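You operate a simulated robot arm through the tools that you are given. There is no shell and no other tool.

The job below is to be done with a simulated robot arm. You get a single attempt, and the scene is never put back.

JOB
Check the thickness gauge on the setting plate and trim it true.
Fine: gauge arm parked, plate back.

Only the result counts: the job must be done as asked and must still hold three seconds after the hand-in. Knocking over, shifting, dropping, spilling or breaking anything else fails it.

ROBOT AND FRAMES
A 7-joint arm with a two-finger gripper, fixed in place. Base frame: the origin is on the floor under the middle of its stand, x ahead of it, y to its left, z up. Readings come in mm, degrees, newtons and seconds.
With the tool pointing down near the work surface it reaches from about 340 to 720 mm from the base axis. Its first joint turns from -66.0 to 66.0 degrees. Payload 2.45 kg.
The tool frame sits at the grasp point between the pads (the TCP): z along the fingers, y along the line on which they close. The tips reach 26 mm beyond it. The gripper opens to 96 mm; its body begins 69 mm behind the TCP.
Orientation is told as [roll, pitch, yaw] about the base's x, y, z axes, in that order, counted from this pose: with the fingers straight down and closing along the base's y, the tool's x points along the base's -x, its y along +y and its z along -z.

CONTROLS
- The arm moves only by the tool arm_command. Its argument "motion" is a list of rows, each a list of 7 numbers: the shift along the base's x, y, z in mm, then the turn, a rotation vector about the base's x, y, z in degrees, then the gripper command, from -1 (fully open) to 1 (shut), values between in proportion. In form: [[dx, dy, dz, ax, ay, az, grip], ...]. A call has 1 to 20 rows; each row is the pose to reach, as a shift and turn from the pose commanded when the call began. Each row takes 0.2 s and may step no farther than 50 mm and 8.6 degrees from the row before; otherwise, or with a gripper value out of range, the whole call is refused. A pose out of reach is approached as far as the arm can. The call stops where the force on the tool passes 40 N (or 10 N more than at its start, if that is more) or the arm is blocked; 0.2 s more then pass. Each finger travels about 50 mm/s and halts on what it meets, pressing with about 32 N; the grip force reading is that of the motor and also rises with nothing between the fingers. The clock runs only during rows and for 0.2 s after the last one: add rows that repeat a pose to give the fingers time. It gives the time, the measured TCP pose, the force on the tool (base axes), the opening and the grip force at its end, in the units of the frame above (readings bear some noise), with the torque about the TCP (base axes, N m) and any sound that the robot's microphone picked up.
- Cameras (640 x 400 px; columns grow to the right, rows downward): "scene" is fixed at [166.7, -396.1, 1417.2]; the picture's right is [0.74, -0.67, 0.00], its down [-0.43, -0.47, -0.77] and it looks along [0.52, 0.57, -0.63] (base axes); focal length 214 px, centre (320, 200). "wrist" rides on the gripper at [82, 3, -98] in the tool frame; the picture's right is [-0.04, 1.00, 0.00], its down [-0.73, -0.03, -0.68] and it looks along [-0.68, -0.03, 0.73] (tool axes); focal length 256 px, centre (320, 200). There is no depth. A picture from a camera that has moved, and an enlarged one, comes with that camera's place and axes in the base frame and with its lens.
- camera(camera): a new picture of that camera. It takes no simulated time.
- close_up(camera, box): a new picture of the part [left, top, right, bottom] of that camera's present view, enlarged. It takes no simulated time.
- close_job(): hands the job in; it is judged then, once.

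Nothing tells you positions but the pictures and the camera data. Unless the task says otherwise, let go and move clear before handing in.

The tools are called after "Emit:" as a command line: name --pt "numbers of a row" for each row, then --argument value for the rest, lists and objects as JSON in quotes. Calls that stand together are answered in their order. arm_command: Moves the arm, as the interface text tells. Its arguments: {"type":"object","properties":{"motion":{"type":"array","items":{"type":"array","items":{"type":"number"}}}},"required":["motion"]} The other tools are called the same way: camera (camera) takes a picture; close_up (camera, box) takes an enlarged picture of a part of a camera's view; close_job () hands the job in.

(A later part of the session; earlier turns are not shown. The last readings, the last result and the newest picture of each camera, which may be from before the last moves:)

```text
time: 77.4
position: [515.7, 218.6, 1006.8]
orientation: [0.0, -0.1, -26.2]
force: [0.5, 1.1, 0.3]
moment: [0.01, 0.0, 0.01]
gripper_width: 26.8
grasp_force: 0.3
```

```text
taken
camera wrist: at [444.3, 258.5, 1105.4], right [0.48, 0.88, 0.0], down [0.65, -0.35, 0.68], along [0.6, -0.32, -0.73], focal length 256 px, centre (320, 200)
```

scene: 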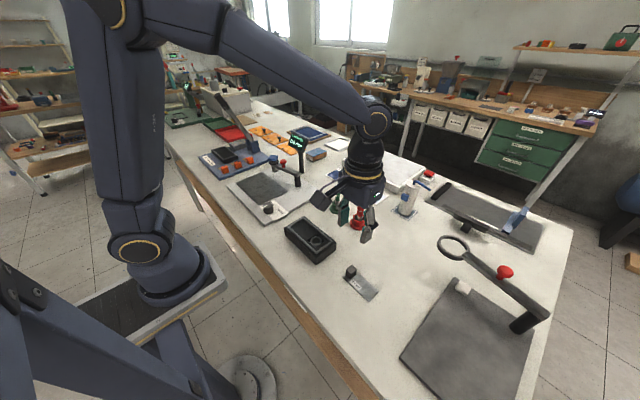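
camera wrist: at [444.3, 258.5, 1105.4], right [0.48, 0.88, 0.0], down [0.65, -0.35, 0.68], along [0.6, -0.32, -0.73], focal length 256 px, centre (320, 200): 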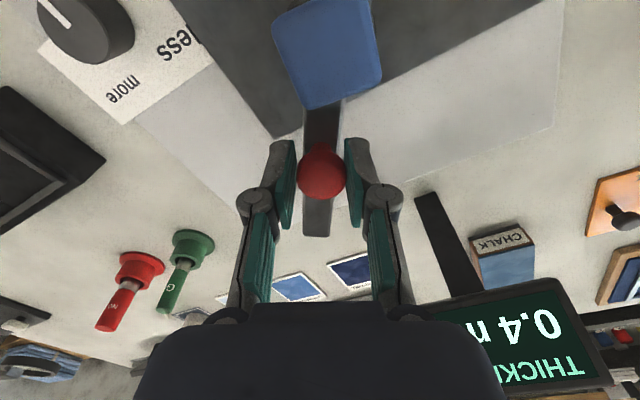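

Emit:
arm_command --pt "-1.1 -2.1 0 0 0 2 0.458" --pt "-2.2 -4.3 0 0 0 4 0.458" --pt "-3.2 -6.4 0 0 0 6 0.458" --pt "-4.1 -8.6 0 0 0 8 0.458" --pt "-4.9 -10.9 0 0 0 10 0.458" --pt "-5.6 -13.2 0 0 0 12 0.458" --pt "-6.2 -15.5 0 0 0 14 0.458" --pt "-6.8 -17.8 0 0 0 16 0.458"

Emit:
close_up --camera "scene" --box '[230, 140, 320, 215]'

Emit:
camera --camera "wrist"

```text
time: 79.2
position: [511.1, 205.8, 1006.7]
orientation: [0.2, 0.0, -9.9]
force: [8.2, 19.6, -3.9]
moment: [0.09, -0.19, -0.13]
gripper_width: 39.2
grasp_force: 9.8
```

```text
5.33 times, centred on (275, 178) of scene
camera zoom: at [167.0, -395.5, 1417.4], right [0.74, -0.67, 0.0], down [-0.43, -0.47, -0.77], along [0.52, 0.57, -0.63], focal length 1144 px, centre (560, 320)
```

zoom: 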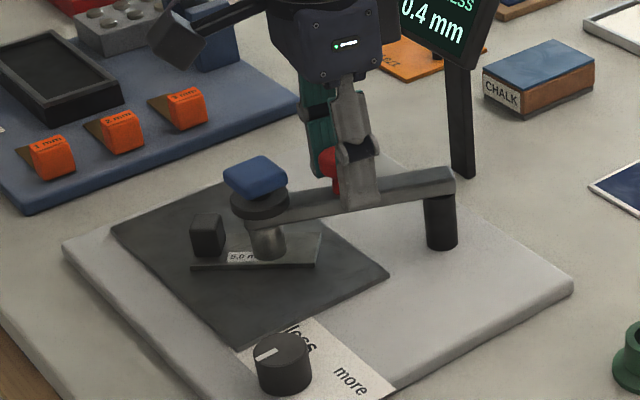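

```text
taken
camera wrist: at [430.9, 222.1, 1105.0], right [0.21, 0.98, 0.0], down [0.72, -0.16, 0.68], along [0.66, -0.14, -0.73], focal length 256 px, centre (320, 200)
```

wrist: 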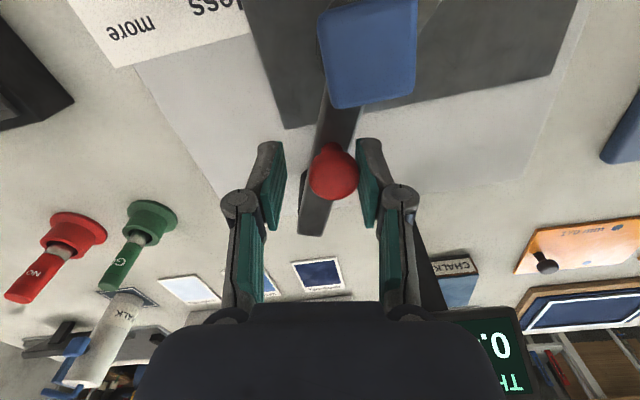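

The arm has hit its stop at about 159°, which is where the 0.4 bare-pad reading was taken. At 150° it most likely didn't register. I'll back off, then press again here, where the foot is over the plate near its edge.

Emit:
arm_command --pt "0.5 4 0 0 0 0 0.3" --pt "1 7 0 0 0 0 0.17" --pt "1 7 0 0 0 0 0.17" --pt "1 7 25 0 0 0 0.17" --pt "1 7 55 0 0 0 0.17" --pt "1 7 77 0 0 0 0.5" --pt "-20 15 77 0 0 0 1" --pt "-38 25 77 0 0 0 1" --pt "-49.5 32.2 77 0 0 0 1" --pt "-49.5 32.2 77 0 0 0 1" --pt "-49.5 32.2 55 0 0 0 1" --pt "-49.5 32.2 35 0 0 0 1" --pt "-49.5 32.2 28 0 0 0 1" --pt "-49.5 32.2 28 0 0 0 1"

Emit:
close_up --camera "wrist" --box '[220, 80, 420, 220]'

Emit:
close_up --camera "scene" --box '[255, 140, 325, 205]'

```text
time: 82.2
position: [461.1, 235.3, 1033.8]
orientation: [-0.1, 0.0, -10.1]
force: [0.6, -0.7, 0.2]
moment: [0.02, 0.01, 0.01]
gripper_width: 0.1
grasp_force: 28.3
```

```text
2.86 times, centred on (320, 150) of wrist
camera zoom: at [382.7, 252.8, 1133.3], right [0.21, 0.98, 0.0], down [0.72, -0.16, 0.68], along [0.66, -0.15, -0.73], focal length 731 px, centre (320, 343)
```

zoom: 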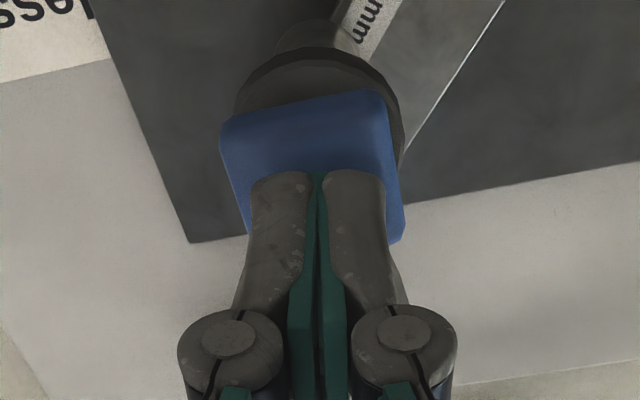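

```text
6.15 times, centred on (290, 172) of scene
camera zoom: at [166.7, -396.1, 1417.2], right [0.74, -0.67, 0.0], down [-0.43, -0.47, -0.77], along [0.52, 0.57, -0.63], focal length 1320 px, centre (505, 369)
```

zoom: 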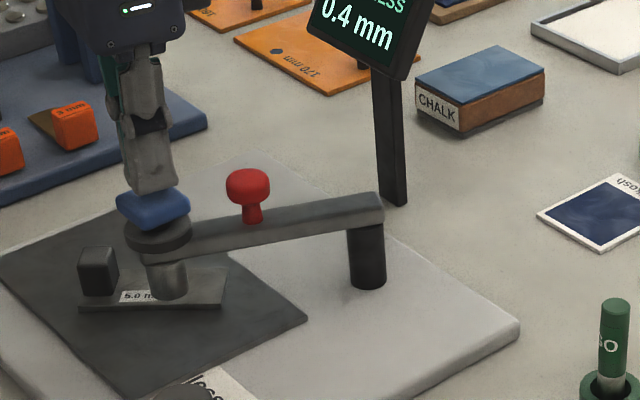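

Emit:
arm_command --pt "-0.5 -1 -3 0 0 0 1" --pt "-0.5 -1 -5 0 0 0 1" --pt "-0.5 -1 -7 0 0 0 1" --pt "-0.5 -1 -8 0 0 0 1" --pt "-0.5 -1 -9 0 0 0 1" --pt "-0.5 -1 -10 0 0 0 1" --pt "-0.5 -1 -11 0 0 0 1" --pt "-0.5 -1 -11 0 0 0 1"

Emit:
close_up --camera "scene" --box '[255, 130, 325, 185]'

```text
time: 84.0
position: [460.5, 233.7, 1024.3]
orientation: [0.0, 0.0, -10.0]
force: [-0.7, -0.3, 0.6]
moment: [-0.03, 0.03, -0.02]
gripper_width: 5.8
grasp_force: 28.3
heard: click
```

```text
7.27 times, centred on (290, 158) of scene
camera zoom: at [166.6, -396.1, 1417.3], right [0.74, -0.67, 0.0], down [-0.43, -0.47, -0.77], along [0.52, 0.57, -0.63], focal length 1560 px, centre (538, 509)
```

zoom: 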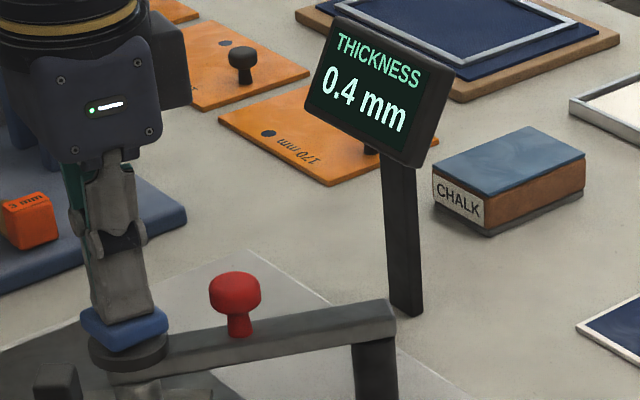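

Still 0.4. The foot centre seems to fall just at or beyond the plate's edge here. I'll lift off and look from the side to see exactly where the foot stands relative to the plate.

Emit:
arm_command --pt "0 0 12 0 0 0 1" --pt "0 0 40 0 0 0 1" --pt "0 0 61 0 0 2 1" --pt "-20 -20 61 0 0 4 1" --pt "-40 -45 55 0 0 6 1" --pt "-55 -70 45 0 0 8 1" --pt "-60 -85 35 0 0 10 1" --pt "-60 -85 26 0 0 10 1" --pt "-60 -85 26 0 0 10 1"

Emit:
camera --camera "wrist"

```text
time: 86.0
position: [400.3, 148.9, 1048.9]
orientation: [0.0, 0.0, -0.2]
force: [0.2, -0.5, -0.8]
moment: [0.0, -0.01, 0.02]
gripper_width: 0.2
grasp_force: 28.3
```

```text
taken
camera wrist: at [319.0, 152.2, 1147.2], right [0.04, 1.0, 0.0], down [0.73, -0.03, 0.68], along [0.68, -0.03, -0.73], focal length 256 px, centre (320, 200)
```

wrist: 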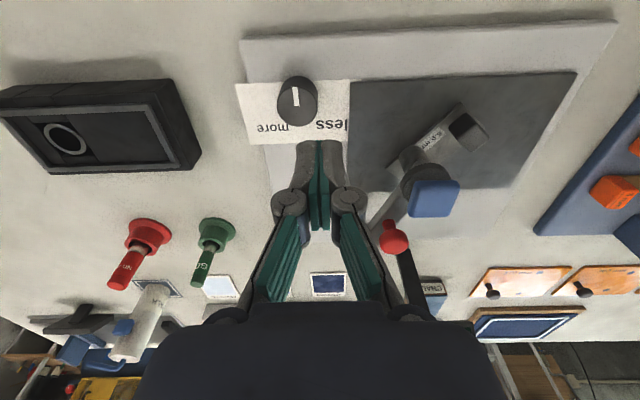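

Emit:
close_up --camera "wrist" --box '[370, 90, 500, 230]'

Emit:
close_up --camera "scene" --box '[250, 160, 310, 205]'

```text
2.86 times, centred on (435, 160) of wrist
camera zoom: at [319.0, 152.2, 1147.2], right [0.04, 1.0, 0.0], down [0.73, -0.03, 0.68], along [0.68, -0.03, -0.73], focal length 731 px, centre (-9, 314)
```

zoom: 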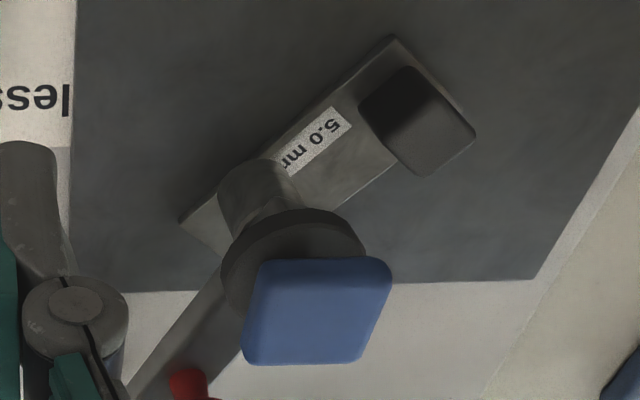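

```text
8.89 times, centred on (280, 182) of scene
camera zoom: at [166.7, -396.1, 1417.2], right [0.74, -0.67, 0.0], down [-0.43, -0.47, -0.77], along [0.52, 0.57, -0.63], focal length 1906 px, centre (676, 356)
```

zoom: 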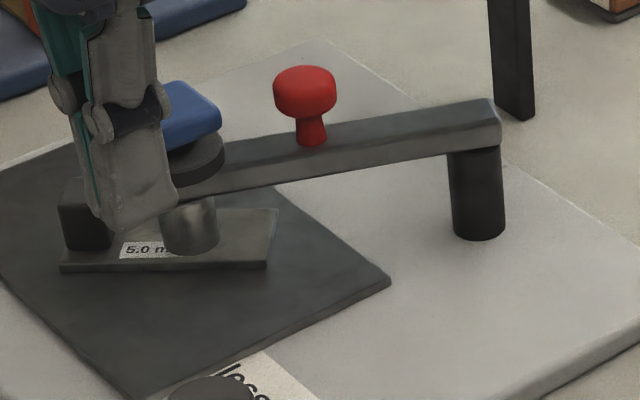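

This clears it up. The foot is at about (458, 234.5), exactly on the plate's long edge, so the plate has to shift about (−10, −17.5) mm. There is room to grip the cube with the pads turned 90° while the gauge arm stays put, so I'll go above the cube at yaw −40.

Emit:
arm_command --pt "0 20 15 0 0 -6 0.6" --pt "4 45 20 0 0 -14 0.2" --pt "10 70 20 0 0 -22 0.0" --pt "20 95 20 0 0 -30 0.0" --pt "30 118 20 0 0 -36 0.0" --pt "33.8 129.4 20 0 0 -40 0.0" --pt "33.8 129.4 20 0 0 -40 0.0"

Emit:
camera --camera "wrist"

Emit:
close_up --camera "wrist" --box '[240, 40, 400, 180]'

```text
time: 87.6
position: [435.0, 279.7, 1073.0]
orientation: [0.0, 0.0, -40.2]
force: [-0.1, 0.3, -0.7]
moment: [0.01, 0.02, 0.02]
gripper_width: 48.0
grasp_force: 0.1
```

```text
taken
camera wrist: at [374.7, 334.2, 1171.4], right [0.68, 0.74, 0.0], down [0.54, -0.5, 0.68], along [0.5, -0.46, -0.73], focal length 256 px, centre (320, 200)
```

wrist: 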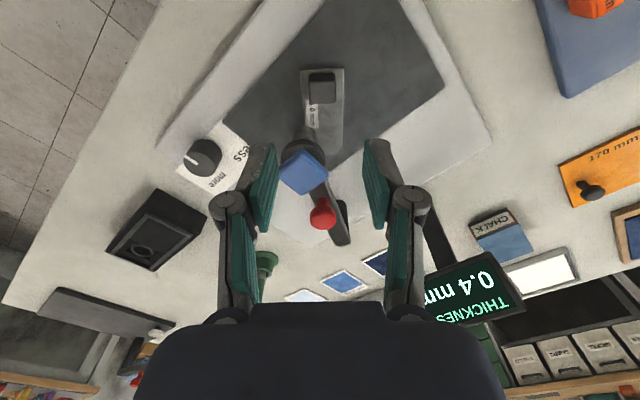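

```text
2.86 times, centred on (320, 110) of wrist
camera zoom: at [374.7, 334.2, 1171.4], right [0.68, 0.74, 0.0], down [0.54, -0.5, 0.68], along [0.5, -0.46, -0.73], focal length 731 px, centre (320, 457)
```

zoom: 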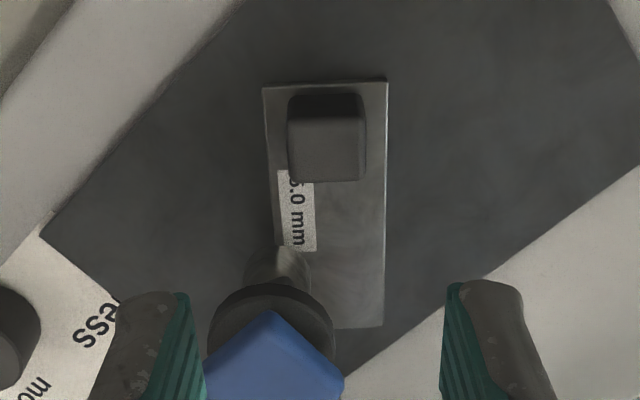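

The view confirms the foot is right on the plate's long edge. I'll lower around the cube, which has clear space from the probe head.

Emit:
arm_command --pt "0.4 1.5 -25 0 0 0 0.25" --pt "0.4 1.5 -50 0 0 0 0.25" --pt "0.4 1.5 -75 0 0 0 0.25" --pt "0.4 1.5 -92 0 0 0 0.25" --pt "0.4 1.5 -92 0 0 0 0.25"

Emit:
camera --camera "wrist"

Emit:
close_up --camera "scene" --box '[240, 150, 310, 205]'

```text
time: 88.8
position: [435.1, 279.7, 979.8]
orientation: [0.0, 0.0, -40.1]
force: [-0.1, -0.4, 0.2]
moment: [-0.01, 0.0, 0.0]
gripper_width: 35.7
grasp_force: 0.1
```

```text
taken
camera wrist: at [375.6, 334.0, 1078.4], right [0.67, 0.74, 0.0], down [0.54, -0.49, 0.68], along [0.5, -0.46, -0.73], focal length 256 px, centre (320, 200)
```

wrist: 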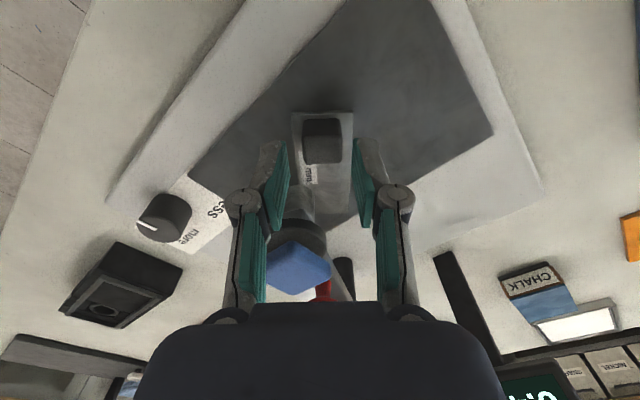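

```text
7.27 times, centred on (275, 178) of scene
camera zoom: at [166.7, -396.1, 1417.2], right [0.74, -0.67, 0.0], down [-0.43, -0.47, -0.77], along [0.52, 0.57, -0.63], focal length 1560 px, centre (647, 364)
```

zoom: 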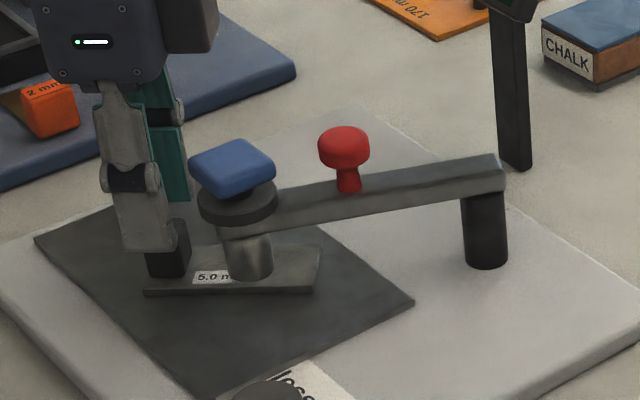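

Emit:
arm_command --pt "0 0 -10 0 0 0 0.25" --pt "0 0 -17 0 0 0 0.25" --pt "0 0 -20 0 0 0 0.25" --pt "0 0 -20 0 0 0 0.6" --pt "0 0 -20 0 0 0 1" --pt "0 0 -20 0 0 0 1"

Emit:
camera --camera "wrist"

```text
time: 90.2
position: [434.8, 278.3, 958.9]
orientation: [0.0, 0.1, -40.1]
force: [0.8, 0.8, 1.1]
moment: [0.01, -0.04, 0.01]
gripper_width: 23.4
grasp_force: 32.7
```

```text
taken
camera wrist: at [374.8, 333.7, 1057.6], right [0.67, 0.74, 0.0], down [0.54, -0.5, 0.68], along [0.5, -0.46, -0.73], focal length 256 px, centre (320, 200)
```

wrist: 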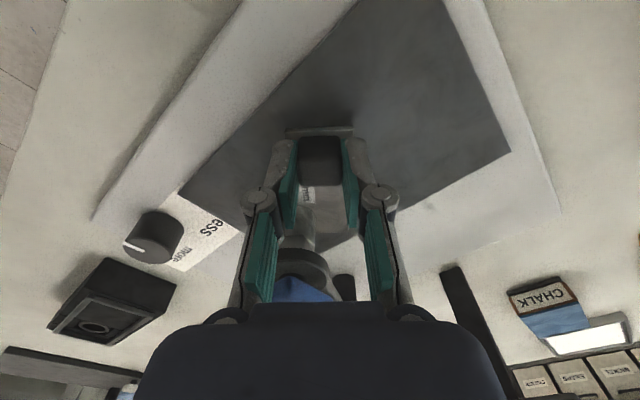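

The cube is gripped. I'll lift 3 mm, shift the plate (−13, −15) mm perpendicular to its long side, and set it down again.

Emit:
arm_command --pt "0 0 1.5 0 0 0 1" --pt "0 0 3 0 0 0 1" --pt "-2 -2.5 3 0 0 0 1" --pt "-5 -6 3 0 0 0 1" --pt "-8 -9.5 3 0 0 0 1" --pt "-11 -13 3 0 0 0 1" --pt "-13 -15.2 3 0 0 0 1" --pt "-13 -15.2 3 0 0 0 1" --pt "-13 -15.2 1.5 0 0 0 1" --pt "-13 -15.2 0.3 0 0 0 1" --pt "-13 -15.2 -0.2 0 0 0 1" --pt "-13 -15.2 -0.2 0 0 0 1"

Emit:
camera --camera "wrist"

Emit:
close_up --camera "scene" --box '[240, 150, 310, 205]'

```text
time: 92.8
position: [421.4, 264.4, 960.0]
orientation: [0.0, 0.0, -40.1]
force: [0.1, -4.9, 14.0]
moment: [-0.15, 0.09, -0.04]
gripper_width: 23.0
grasp_force: 32.1
```

```text
taken
camera wrist: at [360.7, 319.0, 1057.5], right [0.67, 0.74, 0.0], down [0.54, -0.5, 0.68], along [0.5, -0.46, -0.73], focal length 256 px, centre (320, 200)
```

wrist: 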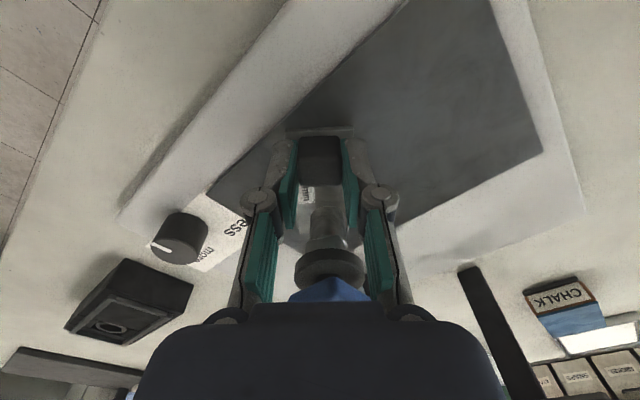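

```text
7.27 times, centred on (275, 178) of scene
camera zoom: at [166.5, -396.4, 1417.2], right [0.74, -0.67, 0.0], down [-0.43, -0.47, -0.77], along [0.52, 0.57, -0.63], focal length 1560 px, centre (647, 364)
```

zoom: 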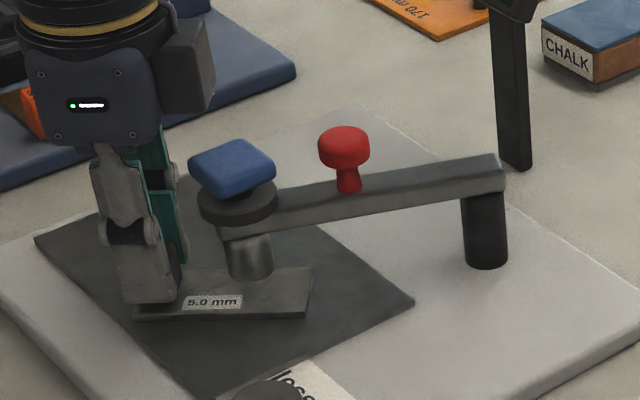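

The foot now stands over the middle of the plate. Easing the pressure, then opening and rising straight up.

Emit:
arm_command --pt "0 0 0.8 0 0 0 1" --pt "0 0 0.8 0 0 0 0.6" --pt "0 0 0.8 0 0 0 0.3" --pt "0 0 0.8 0 0 0 0.25" --pt "0 0 12 0 0 0 0.25" --pt "0 0 35 0 0 0 0.25" --pt "0 0 70 0 0 0 0.25" --pt "0 0 112 0 0 0 0.4" --pt "0 0 112 0 0 0 1"

Emit:
close_up --camera "wrist" --box '[240, 40, 400, 180]'

Emit:
close_up --camera "scene" --box '[240, 150, 310, 205]'

```text
time: 94.8
position: [420.9, 266.2, 1067.0]
orientation: [0.0, 0.0, -40.0]
force: [0.6, 0.0, -0.6]
moment: [0.03, -0.01, 0.02]
gripper_width: 0.0
grasp_force: 7.0
```

```text
2.86 times, centred on (320, 110) of wrist
camera zoom: at [361.4, 321.6, 1166.0], right [0.67, 0.74, 0.0], down [0.54, -0.49, 0.68], along [0.5, -0.46, -0.73], focal length 731 px, centre (320, 457)
```

zoom: 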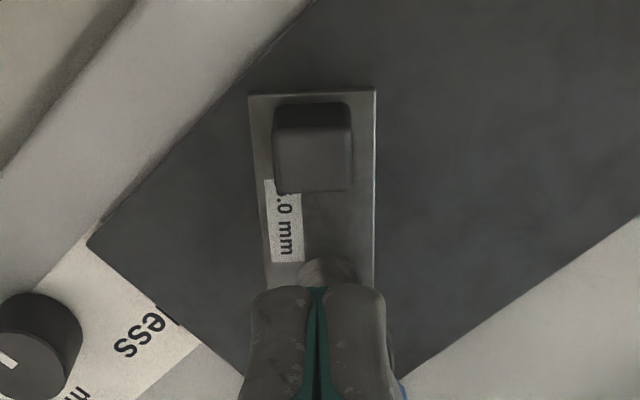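

```text
7.27 times, centred on (275, 178) of scene
camera zoom: at [166.7, -396.1, 1417.2], right [0.74, -0.67, 0.0], down [-0.43, -0.47, -0.77], along [0.52, 0.57, -0.63], focal length 1560 px, centre (647, 364)
```

zoom: 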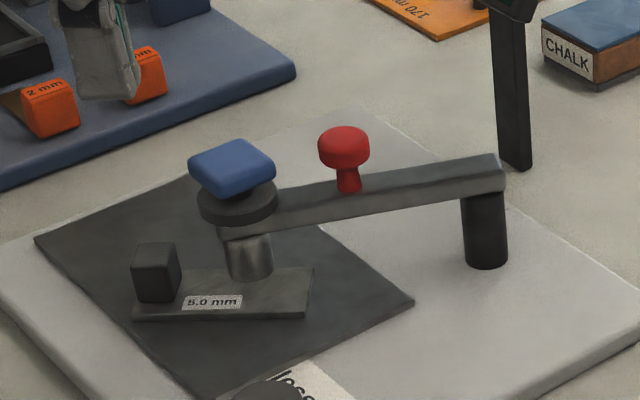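

The plate is placed right. Now pressing the blue cap for a reading on the 5.0 mm plate.

Emit:
arm_command --pt "12 -10 0 0 0 0 1" --pt "26 -20 0 0 0 0 1" --pt "38.8 -30.7 0 0 0 0 1" --pt "38.8 -30.7 -15 0 0 0 1" --pt "38.8 -30.7 -30 0 0 0 1" --pt "38.8 -30.7 -38 0 0 0 1" --pt "38.8 -30.7 -41 0 0 0 1" --pt "38.8 -30.7 -43 0 0 0 1" --pt "38.8 -30.7 -44.5 0 0 0 1" --pt "38.8 -30.7 -46 0 0 0 1" --pt "38.8 -30.7 -46 0 0 0 1"

Emit:
close_up --camera "scene" --box '[255, 130, 325, 185]'

```text
time: 97.2
position: [460.1, 232.9, 1023.1]
orientation: [0.0, 0.0, -40.1]
force: [-0.8, 0.2, 2.6]
moment: [-0.01, 0.04, -0.03]
gripper_width: 6.0
grasp_force: 28.5
heard: click
```

```text
7.27 times, centred on (290, 158) of scene
camera zoom: at [166.7, -396.1, 1417.2], right [0.74, -0.67, 0.0], down [-0.43, -0.47, -0.77], along [0.52, 0.57, -0.63], focal length 1560 px, centre (538, 509)
```

zoom: 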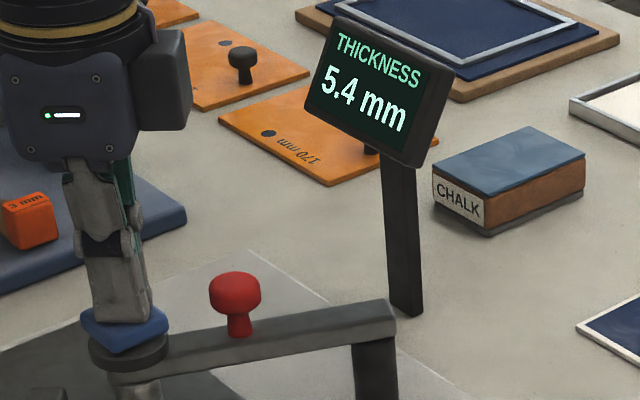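

5.4 mm on the 5.0 mm plate, so the gauge reads 0.4 mm high and needs trimming toward "less". I'll lift off and move above the trim knob, at about (406, 130) with its top at z≈943.

Emit:
arm_command --pt "0 0 12 0 0 0 1" --pt "0 0 40 0 0 0 1" --pt "-5 -10 60 0 0 6 1" --pt "-15 -30 60 0 0 13 0.6" --pt "-25 -55 60 0 0 20 0.2" --pt "-38 -80 50 0 0 27 0.08" --pt "-50 -98 35 0 0 34 0.08" --pt "-54.3 -103.4 20 0 0 40 0.08" --pt "-54.3 -103.4 10 0 0 40 0.08" --pt "-54.3 -103.4 10 0 0 40 0.08"

Emit:
camera --camera "wrist"

Emit:
close_up --camera "wrist" --box '[240, 60, 400, 200]'

Emit:
close_up --camera "scene" --box '[230, 130, 330, 225]'

```text
time: 99.4
position: [405.9, 130.3, 1033.1]
orientation: [0.0, 0.1, -0.1]
force: [-0.5, 0.4, 0.0]
moment: [0.0, -0.01, 0.01]
gripper_width: 44.0
grasp_force: 0.0
```

```text
taken
camera wrist: at [324.7, 134.3, 1132.6], right [0.04, 1.0, 0.0], down [0.73, -0.03, 0.68], along [0.68, -0.03, -0.73], focal length 256 px, centre (320, 200)
```

wrist: 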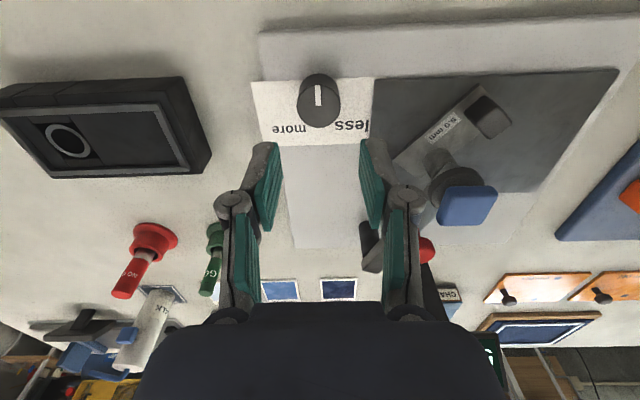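

```text
2.86 times, centred on (320, 130) of wrist
camera zoom: at [324.7, 134.3, 1132.6], right [0.04, 1.0, 0.0], down [0.73, -0.03, 0.68], along [0.68, -0.03, -0.73], focal length 731 px, centre (320, 400)
```

zoom: 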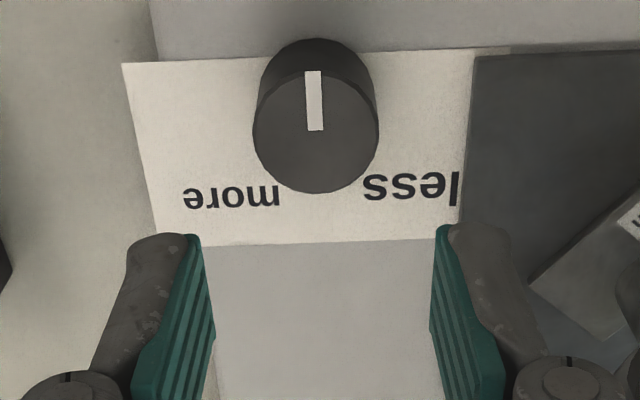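

```text
4.21 times, centred on (280, 178) of scene
camera zoom: at [166.7, -396.1, 1417.2], right [0.74, -0.67, 0.0], down [-0.43, -0.47, -0.77], along [0.52, 0.57, -0.63], focal length 903 px, centre (488, 295)
```

zoom: 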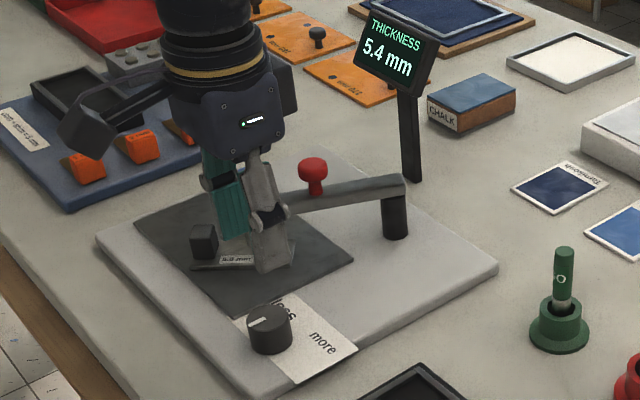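

Emit:
arm_command --pt "-0.8 0 -25 0 0 0 0.08" --pt "-0.8 0 -50 0 0 0 0.08" --pt "-0.8 0 -68 0 0 0 0.08" --pt "-0.8 0 -68 0 0 0 0.08"

Emit:
camera --camera "wrist"

Emit:
close_up --camera "scene" --box '[240, 175, 310, 225]'

```text
time: 100.4
position: [405.6, 130.8, 965.4]
orientation: [0.0, 0.1, -0.1]
force: [0.2, -0.3, 0.6]
moment: [-0.02, -0.04, 0.0]
gripper_width: 44.2
grasp_force: 0.1
```

```text
taken
camera wrist: at [323.5, 134.3, 1064.2], right [0.04, 1.0, 0.0], down [0.73, -0.03, 0.68], along [0.68, -0.03, -0.73], focal length 256 px, centre (320, 200)
```

wrist: 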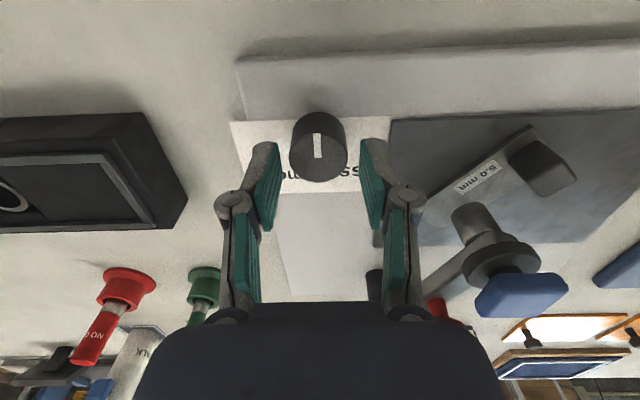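

```text
8.00 times, centred on (275, 200) of scene
camera zoom: at [166.7, -396.1, 1417.2], right [0.74, -0.67, 0.0], down [-0.43, -0.47, -0.77], along [0.52, 0.57, -0.63], focal length 1716 px, centre (680, 200)
```

zoom: 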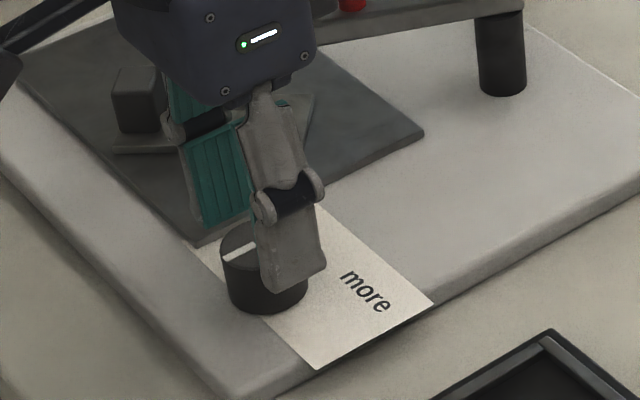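

Knob is centred between the fingers. Descending the last bit and gripping it.

Emit:
arm_command --pt "0 0 -8 0 0 0 0.08" --pt "0 0 -14 0 0 0 0.08" --pt "0 0 -17 0 0 0 0.08" --pt "0 0 -17 0 0 0 0.3" --pt "0 0 -17 0 0 0 0.6" --pt "0 0 -17 0 0 0 0.6"

Emit:
camera --camera "wrist"

```text
time: 101.8
position: [404.4, 130.4, 948.4]
orientation: [-0.2, 0.0, -0.2]
force: [2.6, -12.7, 1.5]
moment: [-0.36, -0.25, -0.02]
gripper_width: 33.0
grasp_force: 43.3
```

```text
taken
camera wrist: at [323.0, 133.6, 1047.7], right [0.04, 1.0, 0.0], down [0.73, -0.03, 0.68], along [0.68, -0.03, -0.73], focal length 256 px, centre (320, 200)
```

wrist: 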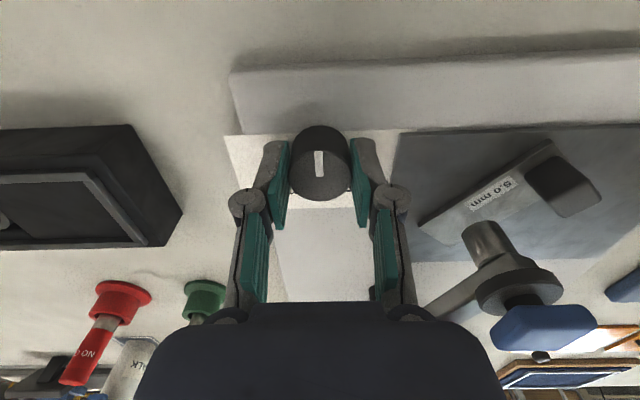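

The knob is gripped (33 mm). I'll ease a 1 mm sideways offset and turn it +15° (counter-clockwise from above), then watch the display.

Emit:
arm_command --pt "0 -1 0 0 0 0 0.6" --pt "0 -1 0 0 0 3 0.6" --pt "0 -1 0 0 0 6 0.6" --pt "0 -1 0 0 0 9 0.6" --pt "0 -1 0 0 0 12 0.6" --pt "0 -1 0 0 0 15 0.6" --pt "0 -1 0 0 0 15 0.6"

Emit:
close_up --camera "scene" --box '[230, 130, 330, 225]'

Emit:
camera --camera "wrist"

```text
time: 103.4
position: [404.9, 130.0, 949.4]
orientation: [0.1, -0.1, 15.1]
force: [-11.0, 16.6, 12.0]
moment: [0.41, 0.21, 0.01]
gripper_width: 32.5
grasp_force: 45.4
```

```text
4.21 times, centred on (280, 178) of scene
camera zoom: at [166.3, -395.7, 1417.4], right [0.74, -0.67, 0.0], down [-0.43, -0.47, -0.77], along [0.52, 0.57, -0.63], focal length 903 px, centre (488, 295)
```

zoom: 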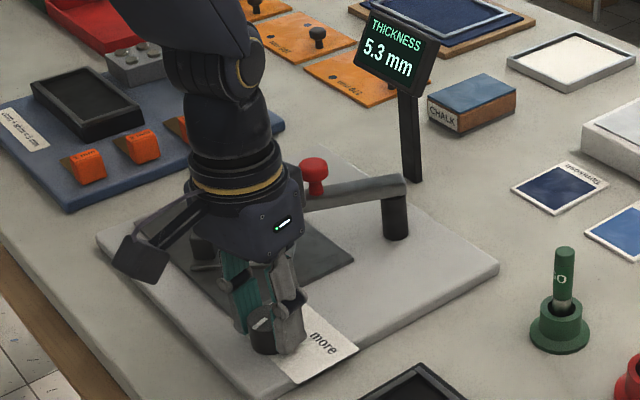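

```text
taken
camera wrist: at [325.3, 111.6, 1047.5], right [-0.22, 0.98, 0.0], down [0.72, 0.16, 0.68], along [0.66, 0.15, -0.73], focal length 256 px, centre (320, 200)
```

wrist: 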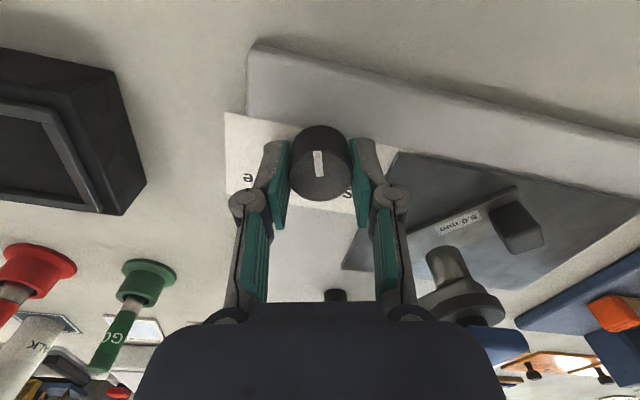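

The display updates live: 5.3 after +15°, so counter-clockwise is "less". I'll continue turning, easing the small side forces.

Emit:
arm_command --pt "-0.8 1 0.8 0 0 0 0.6" --pt "-0.8 1 0.8 0 0 3 0.6" --pt "-0.8 1 0.8 0 0 6 0.6" --pt "-0.8 1 0.8 0 0 9 0.6" --pt "-0.8 1 0.8 0 0 12 0.6" --pt "-0.8 1 0.8 0 0 15 0.6" --pt "-0.8 1 0.8 0 0 15 0.6"

Emit:
close_up --camera "scene" --box '[270, 125, 330, 165]'

Emit:
camera --camera "wrist"

```text
time: 105.0
position: [404.5, 129.2, 948.0]
orientation: [-0.1, 0.1, 29.8]
force: [2.6, 12.9, -28.0]
moment: [0.03, 0.17, 0.01]
gripper_width: 32.1
grasp_force: 45.5
```

```text
10.00 times, centred on (300, 145) of scene
camera zoom: at [167.1, -395.7, 1417.3], right [0.74, -0.67, 0.0], down [-0.43, -0.47, -0.77], along [0.52, 0.57, -0.63], focal length 2145 px, centre (520, 750)
```

zoom: 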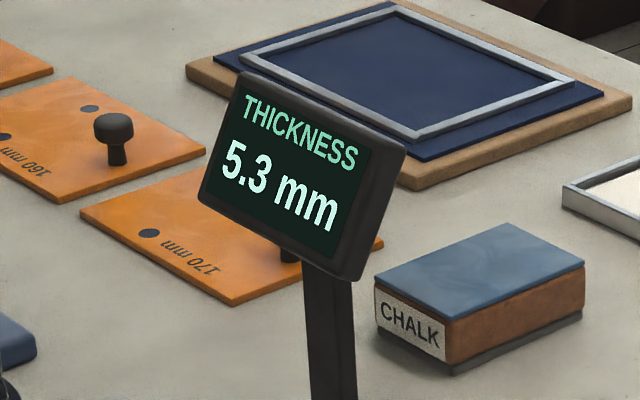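

```text
taken
camera wrist: at [332.2, 91.7, 1047.7], right [-0.46, 0.89, 0.0], down [0.65, 0.34, 0.68], along [0.6, 0.31, -0.73], focal length 256 px, centre (320, 200)
```

wrist: 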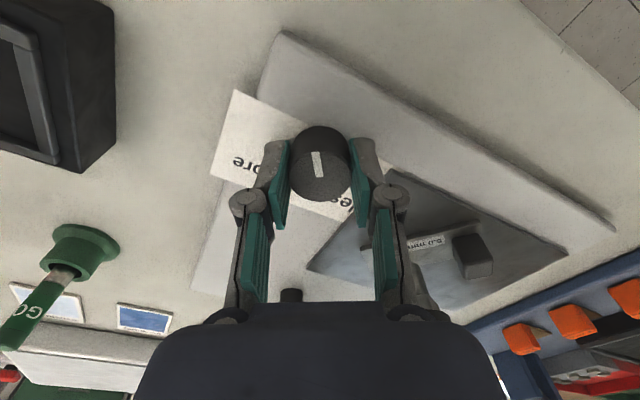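

5.3 at +30°, so it takes roughly 25–30° per 0.1 mm. Continuing, with the vertical strain eased.

Emit:
arm_command --pt "0 0.5 -0.5 0 0 0 0.6" --pt "0 0.5 -0.5 0 0 3 0.6" --pt "0 0.5 -0.5 0 0 6 0.6" --pt "0 0.5 -0.5 0 0 9 0.6" --pt "0 0.5 -0.5 0 0 12 0.6" --pt "0 0.5 -0.5 0 0 15 0.6" --pt "0 0.5 -0.5 0 0 18 0.6" --pt "0 0.5 -0.5 0 0 20 0.6" --pt "0 0.5 -0.5 0 0 20 0.6"

Emit:
close_up --camera "scene" --box '[270, 125, 330, 165]'

Emit:
camera --camera "wrist"

```text
time: 107.0
position: [404.7, 129.2, 950.6]
orientation: [0.0, 0.1, 49.8]
force: [-0.4, -9.0, -23.0]
moment: [0.12, -0.34, 0.0]
gripper_width: 32.0
grasp_force: 44.7
```

```text
10.00 times, centred on (300, 145) of scene
camera zoom: at [166.9, -396.3, 1417.2], right [0.74, -0.67, 0.0], down [-0.43, -0.47, -0.77], along [0.52, 0.57, -0.63], focal length 2145 px, centre (520, 750)
```

zoom: 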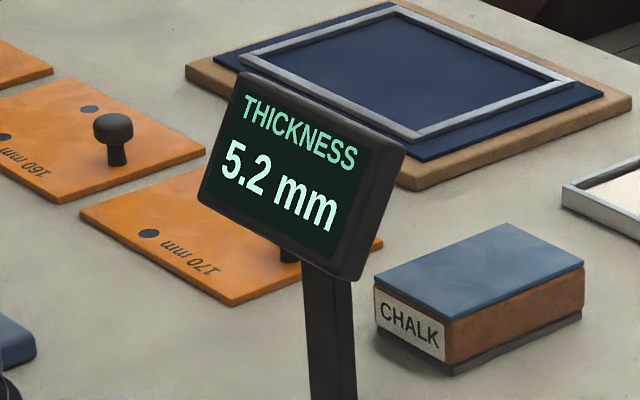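

```text
taken
camera wrist: at [349.8, 69.2, 1048.2], right [-0.74, 0.67, 0.0], down [0.5, 0.54, 0.68], along [0.46, 0.5, -0.74], focal length 256 px, centre (320, 200)
```

wrist: 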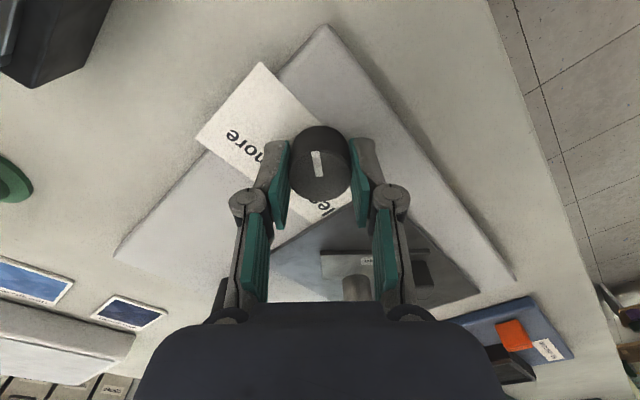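

Emit:
arm_command --pt "0 -0.5 -0.8 0 0 0 0.6" --pt "0 -0.5 -0.8 0 0 3 0.6" --pt "0 -0.5 -0.8 0 0 6 0.6" --pt "0 -0.5 -0.8 0 0 9 0.6" --pt "0 -0.5 -0.8 0 0 12 0.6" --pt "0 -0.5 -0.8 0 0 15 0.6" --pt "0 -0.5 -0.8 0 0 18 0.6" --pt "0 -0.5 -0.8 0 0 20 0.6" --pt "0 -0.5 -0.8 0 0 20 0.6"

Emit:
close_up --camera "scene" --box '[270, 125, 330, 165]'

Emit:
camera --camera "wrist"

```text
time: 109.0
position: [404.5, 130.6, 949.7]
orientation: [-0.1, 0.0, 69.9]
force: [-2.4, -13.5, 26.3]
moment: [-0.76, 0.2, -0.04]
gripper_width: 32.1
grasp_force: 44.9
```

```text
10.00 times, centred on (300, 145) of scene
camera zoom: at [166.3, -396.6, 1417.2], right [0.74, -0.67, 0.0], down [-0.43, -0.47, -0.77], along [0.52, 0.57, -0.63], focal length 2145 px, centre (520, 750)
```

zoom: 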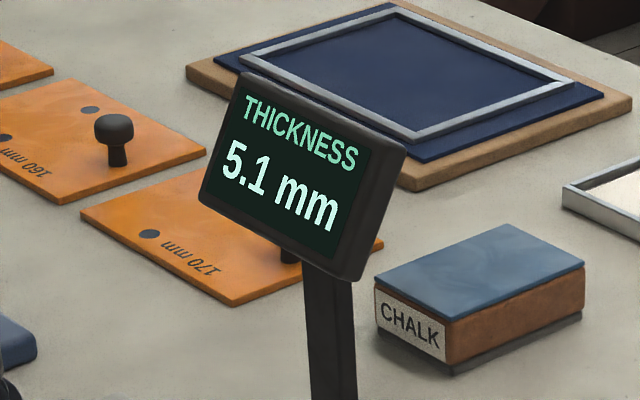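

```text
taken
camera wrist: at [373.7, 54.1, 1047.2], right [-0.92, 0.38, 0.0], down [0.28, 0.68, 0.68], along [0.26, 0.63, -0.73], focal length 256 px, centre (320, 200)
```

wrist: 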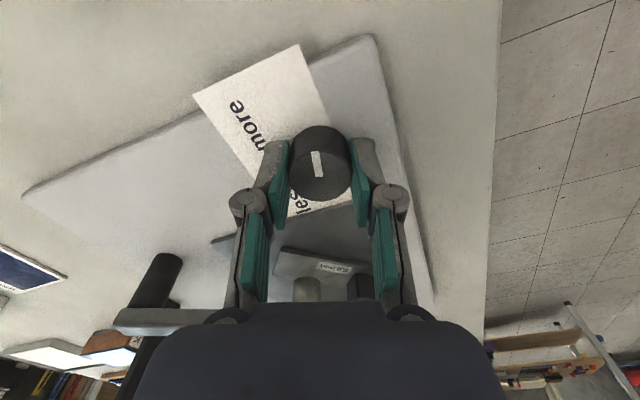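

Emit:
arm_command --pt "0 -0.6 0.4 0 0 0 0.6" --pt "0 -0.6 0.4 0 0 3 0.6" --pt "0 -0.6 0.4 0 0 6 0.6" --pt "0 -0.6 0.4 0 0 9 0.6" --pt "0 -0.6 0.4 0 0 12 0.6" --pt "0 -0.6 0.4 0 0 12 0.6"

Emit:
close_up --camera "scene" --box '[270, 125, 330, 165]'

```text
time: 110.4
position: [405.0, 129.7, 949.9]
orientation: [-0.1, -0.1, 81.9]
force: [4.3, -9.8, 20.0]
moment: [0.72, -0.29, -0.03]
gripper_width: 32.0
grasp_force: 45.0
```

```text
10.00 times, centred on (300, 145) of scene
camera zoom: at [166.5, -396.5, 1417.2], right [0.74, -0.67, 0.0], down [-0.43, -0.47, -0.77], along [0.52, 0.57, -0.63], focal length 2145 px, centre (520, 750)
```

zoom: 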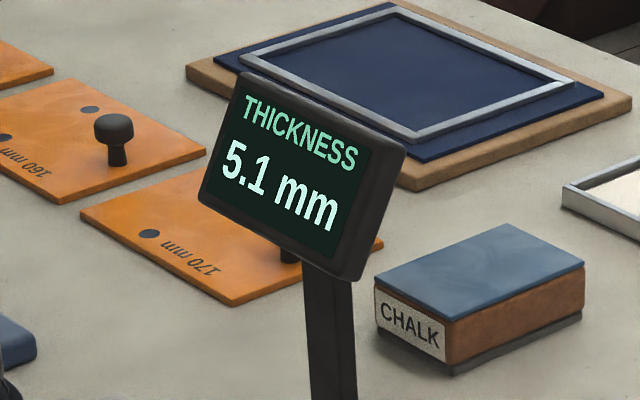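

Emit:
arm_command --pt "0 -0.5 0.3 0 0 2 0.6" --pt "0 -0.5 0.3 0 0 4 0.6" --pt "0 -0.5 0.3 0 0 4 0.6"

Emit:
close_up --camera "scene" --box '[270, 125, 330, 165]'

```text
time: 111.2
position: [406.1, 129.9, 949.6]
orientation: [-0.1, -0.1, 86.0]
force: [12.4, -0.6, 7.3]
moment: [-0.27, -0.33, -0.01]
gripper_width: 32.0
grasp_force: 45.6
```

```text
10.00 times, centred on (300, 145) of scene
camera zoom: at [166.9, -396.1, 1417.2], right [0.74, -0.67, 0.0], down [-0.43, -0.47, -0.77], along [0.52, 0.57, -0.63], focal length 2145 px, centre (520, 750)
```

zoom: 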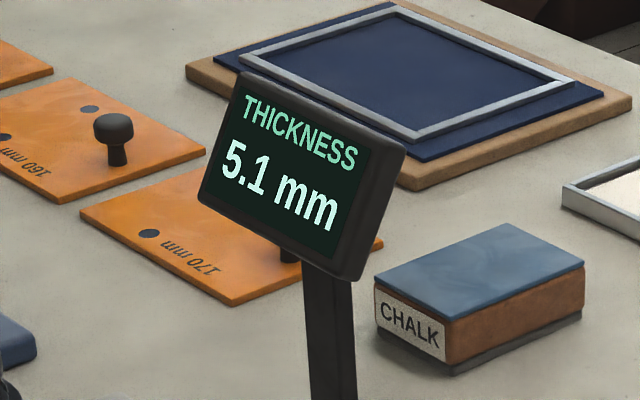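

Emit:
arm_command --pt "0.4 0 0.1 0 0 2 0.6" --pt "0.4 0 0.1 0 0 4 0.6" --pt "0.4 0 0.1 0 0 4 0.6"

Emit:
close_up --camera "scene" --box '[270, 125, 330, 165]'

Emit:
camera --camera "wrist"

```text
time: 112.0
position: [405.2, 130.6, 948.3]
orientation: [0.0, 0.0, 89.9]
force: [8.3, -1.7, 5.8]
moment: [1.29, -0.21, -0.01]
gripper_width: 32.0
grasp_force: 44.9
```

```text
10.00 times, centred on (300, 145) of scene
camera zoom: at [166.8, -396.2, 1417.2], right [0.74, -0.67, 0.0], down [-0.43, -0.47, -0.77], along [0.52, 0.57, -0.63], focal length 2145 px, centre (520, 750)
```

zoom: 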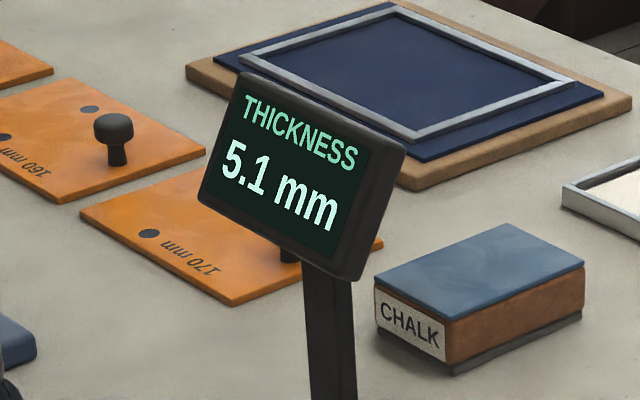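

```text
taken
camera wrist: at [401.7, 48.1, 1047.1], right [-1.0, 0.04, 0.0], down [0.03, 0.73, 0.68], along [0.03, 0.68, -0.73], focal length 256 px, centre (320, 200)
```

wrist: 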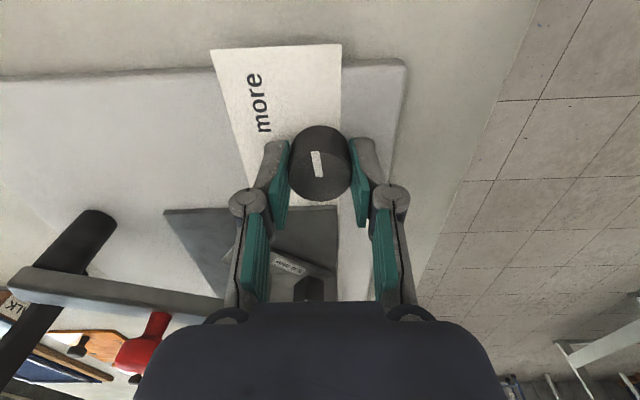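

Emit:
arm_command --pt "0.3 0 0 0 0 2 0.6" --pt "0.3 0 0 0 0 4 0.6" --pt "0.3 0 0 0 0 6 0.6" --pt "0.3 0 0 0 0 6 0.6"

Emit:
close_up --camera "scene" --box '[270, 125, 330, 165]'

Emit:
close_up --camera "wrist" --box '[240, 100, 400, 220]'

```text
time: 113.0
position: [405.3, 130.0, 948.7]
orientation: [-0.1, 0.1, 95.9]
force: [-2.6, 5.9, 29.4]
moment: [0.23, 0.12, -0.03]
gripper_width: 32.0
grasp_force: 45.4
```

```text
10.00 times, centred on (300, 145) of scene
camera zoom: at [166.3, -396.1, 1417.3], right [0.74, -0.67, 0.0], down [-0.43, -0.47, -0.77], along [0.52, 0.57, -0.63], focal length 2145 px, centre (520, 750)
```

zoom: 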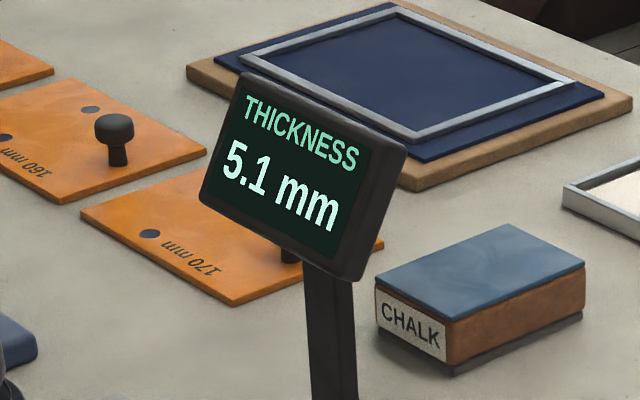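

```text
3.33 times, centred on (320, 160) of wrist
camera zoom: at [410.3, 48.2, 1047.1], right [-1.0, -0.06, 0.0], down [-0.05, 0.73, 0.68], along [-0.04, 0.68, -0.73], focal length 853 px, centre (320, 333)
```

zoom: 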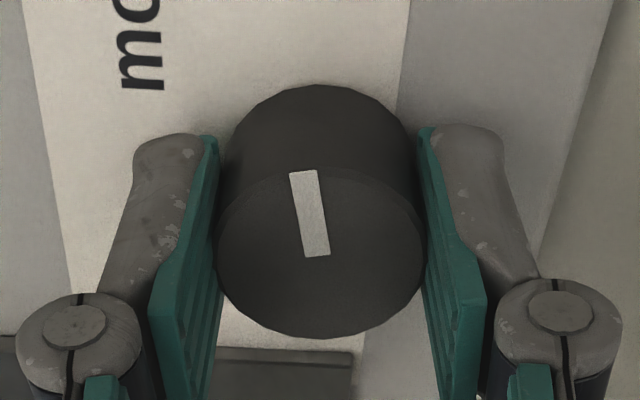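

Emit:
arm_command --pt "0 0 0.5 0 0 0 0.6" --pt "0 0 0.5 0 0 2 0.6" --pt "0 0 0.5 0 0 4 0.6" --pt "0 0 0.5 0 0 6 0.6" --pt "0 0 0.5 0 0 6 0.6"

Emit:
close_up --camera "scene" --box '[270, 125, 330, 165]'

Emit:
close_up --camera "wrist" --box '[240, 100, 400, 220]'

```text
time: 114.2
position: [405.0, 129.6, 949.6]
orientation: [0.1, -0.1, 102.0]
force: [-0.7, 17.0, -12.9]
moment: [-0.11, -0.28, -0.02]
gripper_width: 32.2
grasp_force: 45.3
```

```text
10.00 times, centred on (300, 145) of scene
camera zoom: at [166.8, -395.6, 1417.4], right [0.74, -0.67, 0.0], down [-0.43, -0.47, -0.77], along [0.52, 0.57, -0.63], focal length 2145 px, centre (520, 750)
```

zoom: 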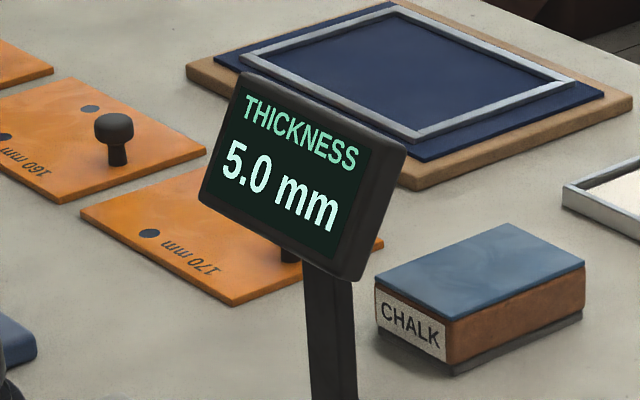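

```text
3.33 times, centred on (320, 160) of wrist
camera zoom: at [419.0, 49.1, 1047.0], right [-0.99, -0.17, 0.0], down [-0.12, 0.72, 0.68], along [-0.12, 0.67, -0.73], focal length 853 px, centre (320, 333)
```

zoom: 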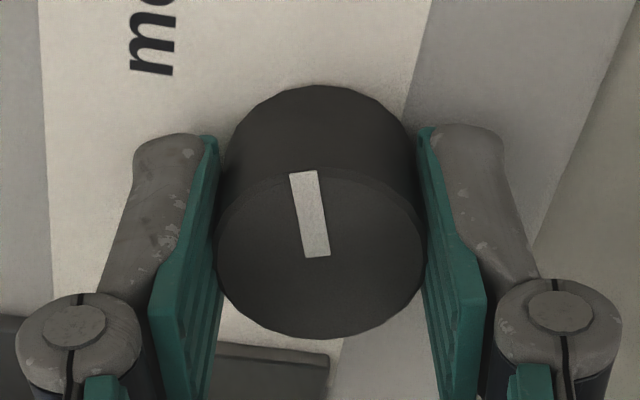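

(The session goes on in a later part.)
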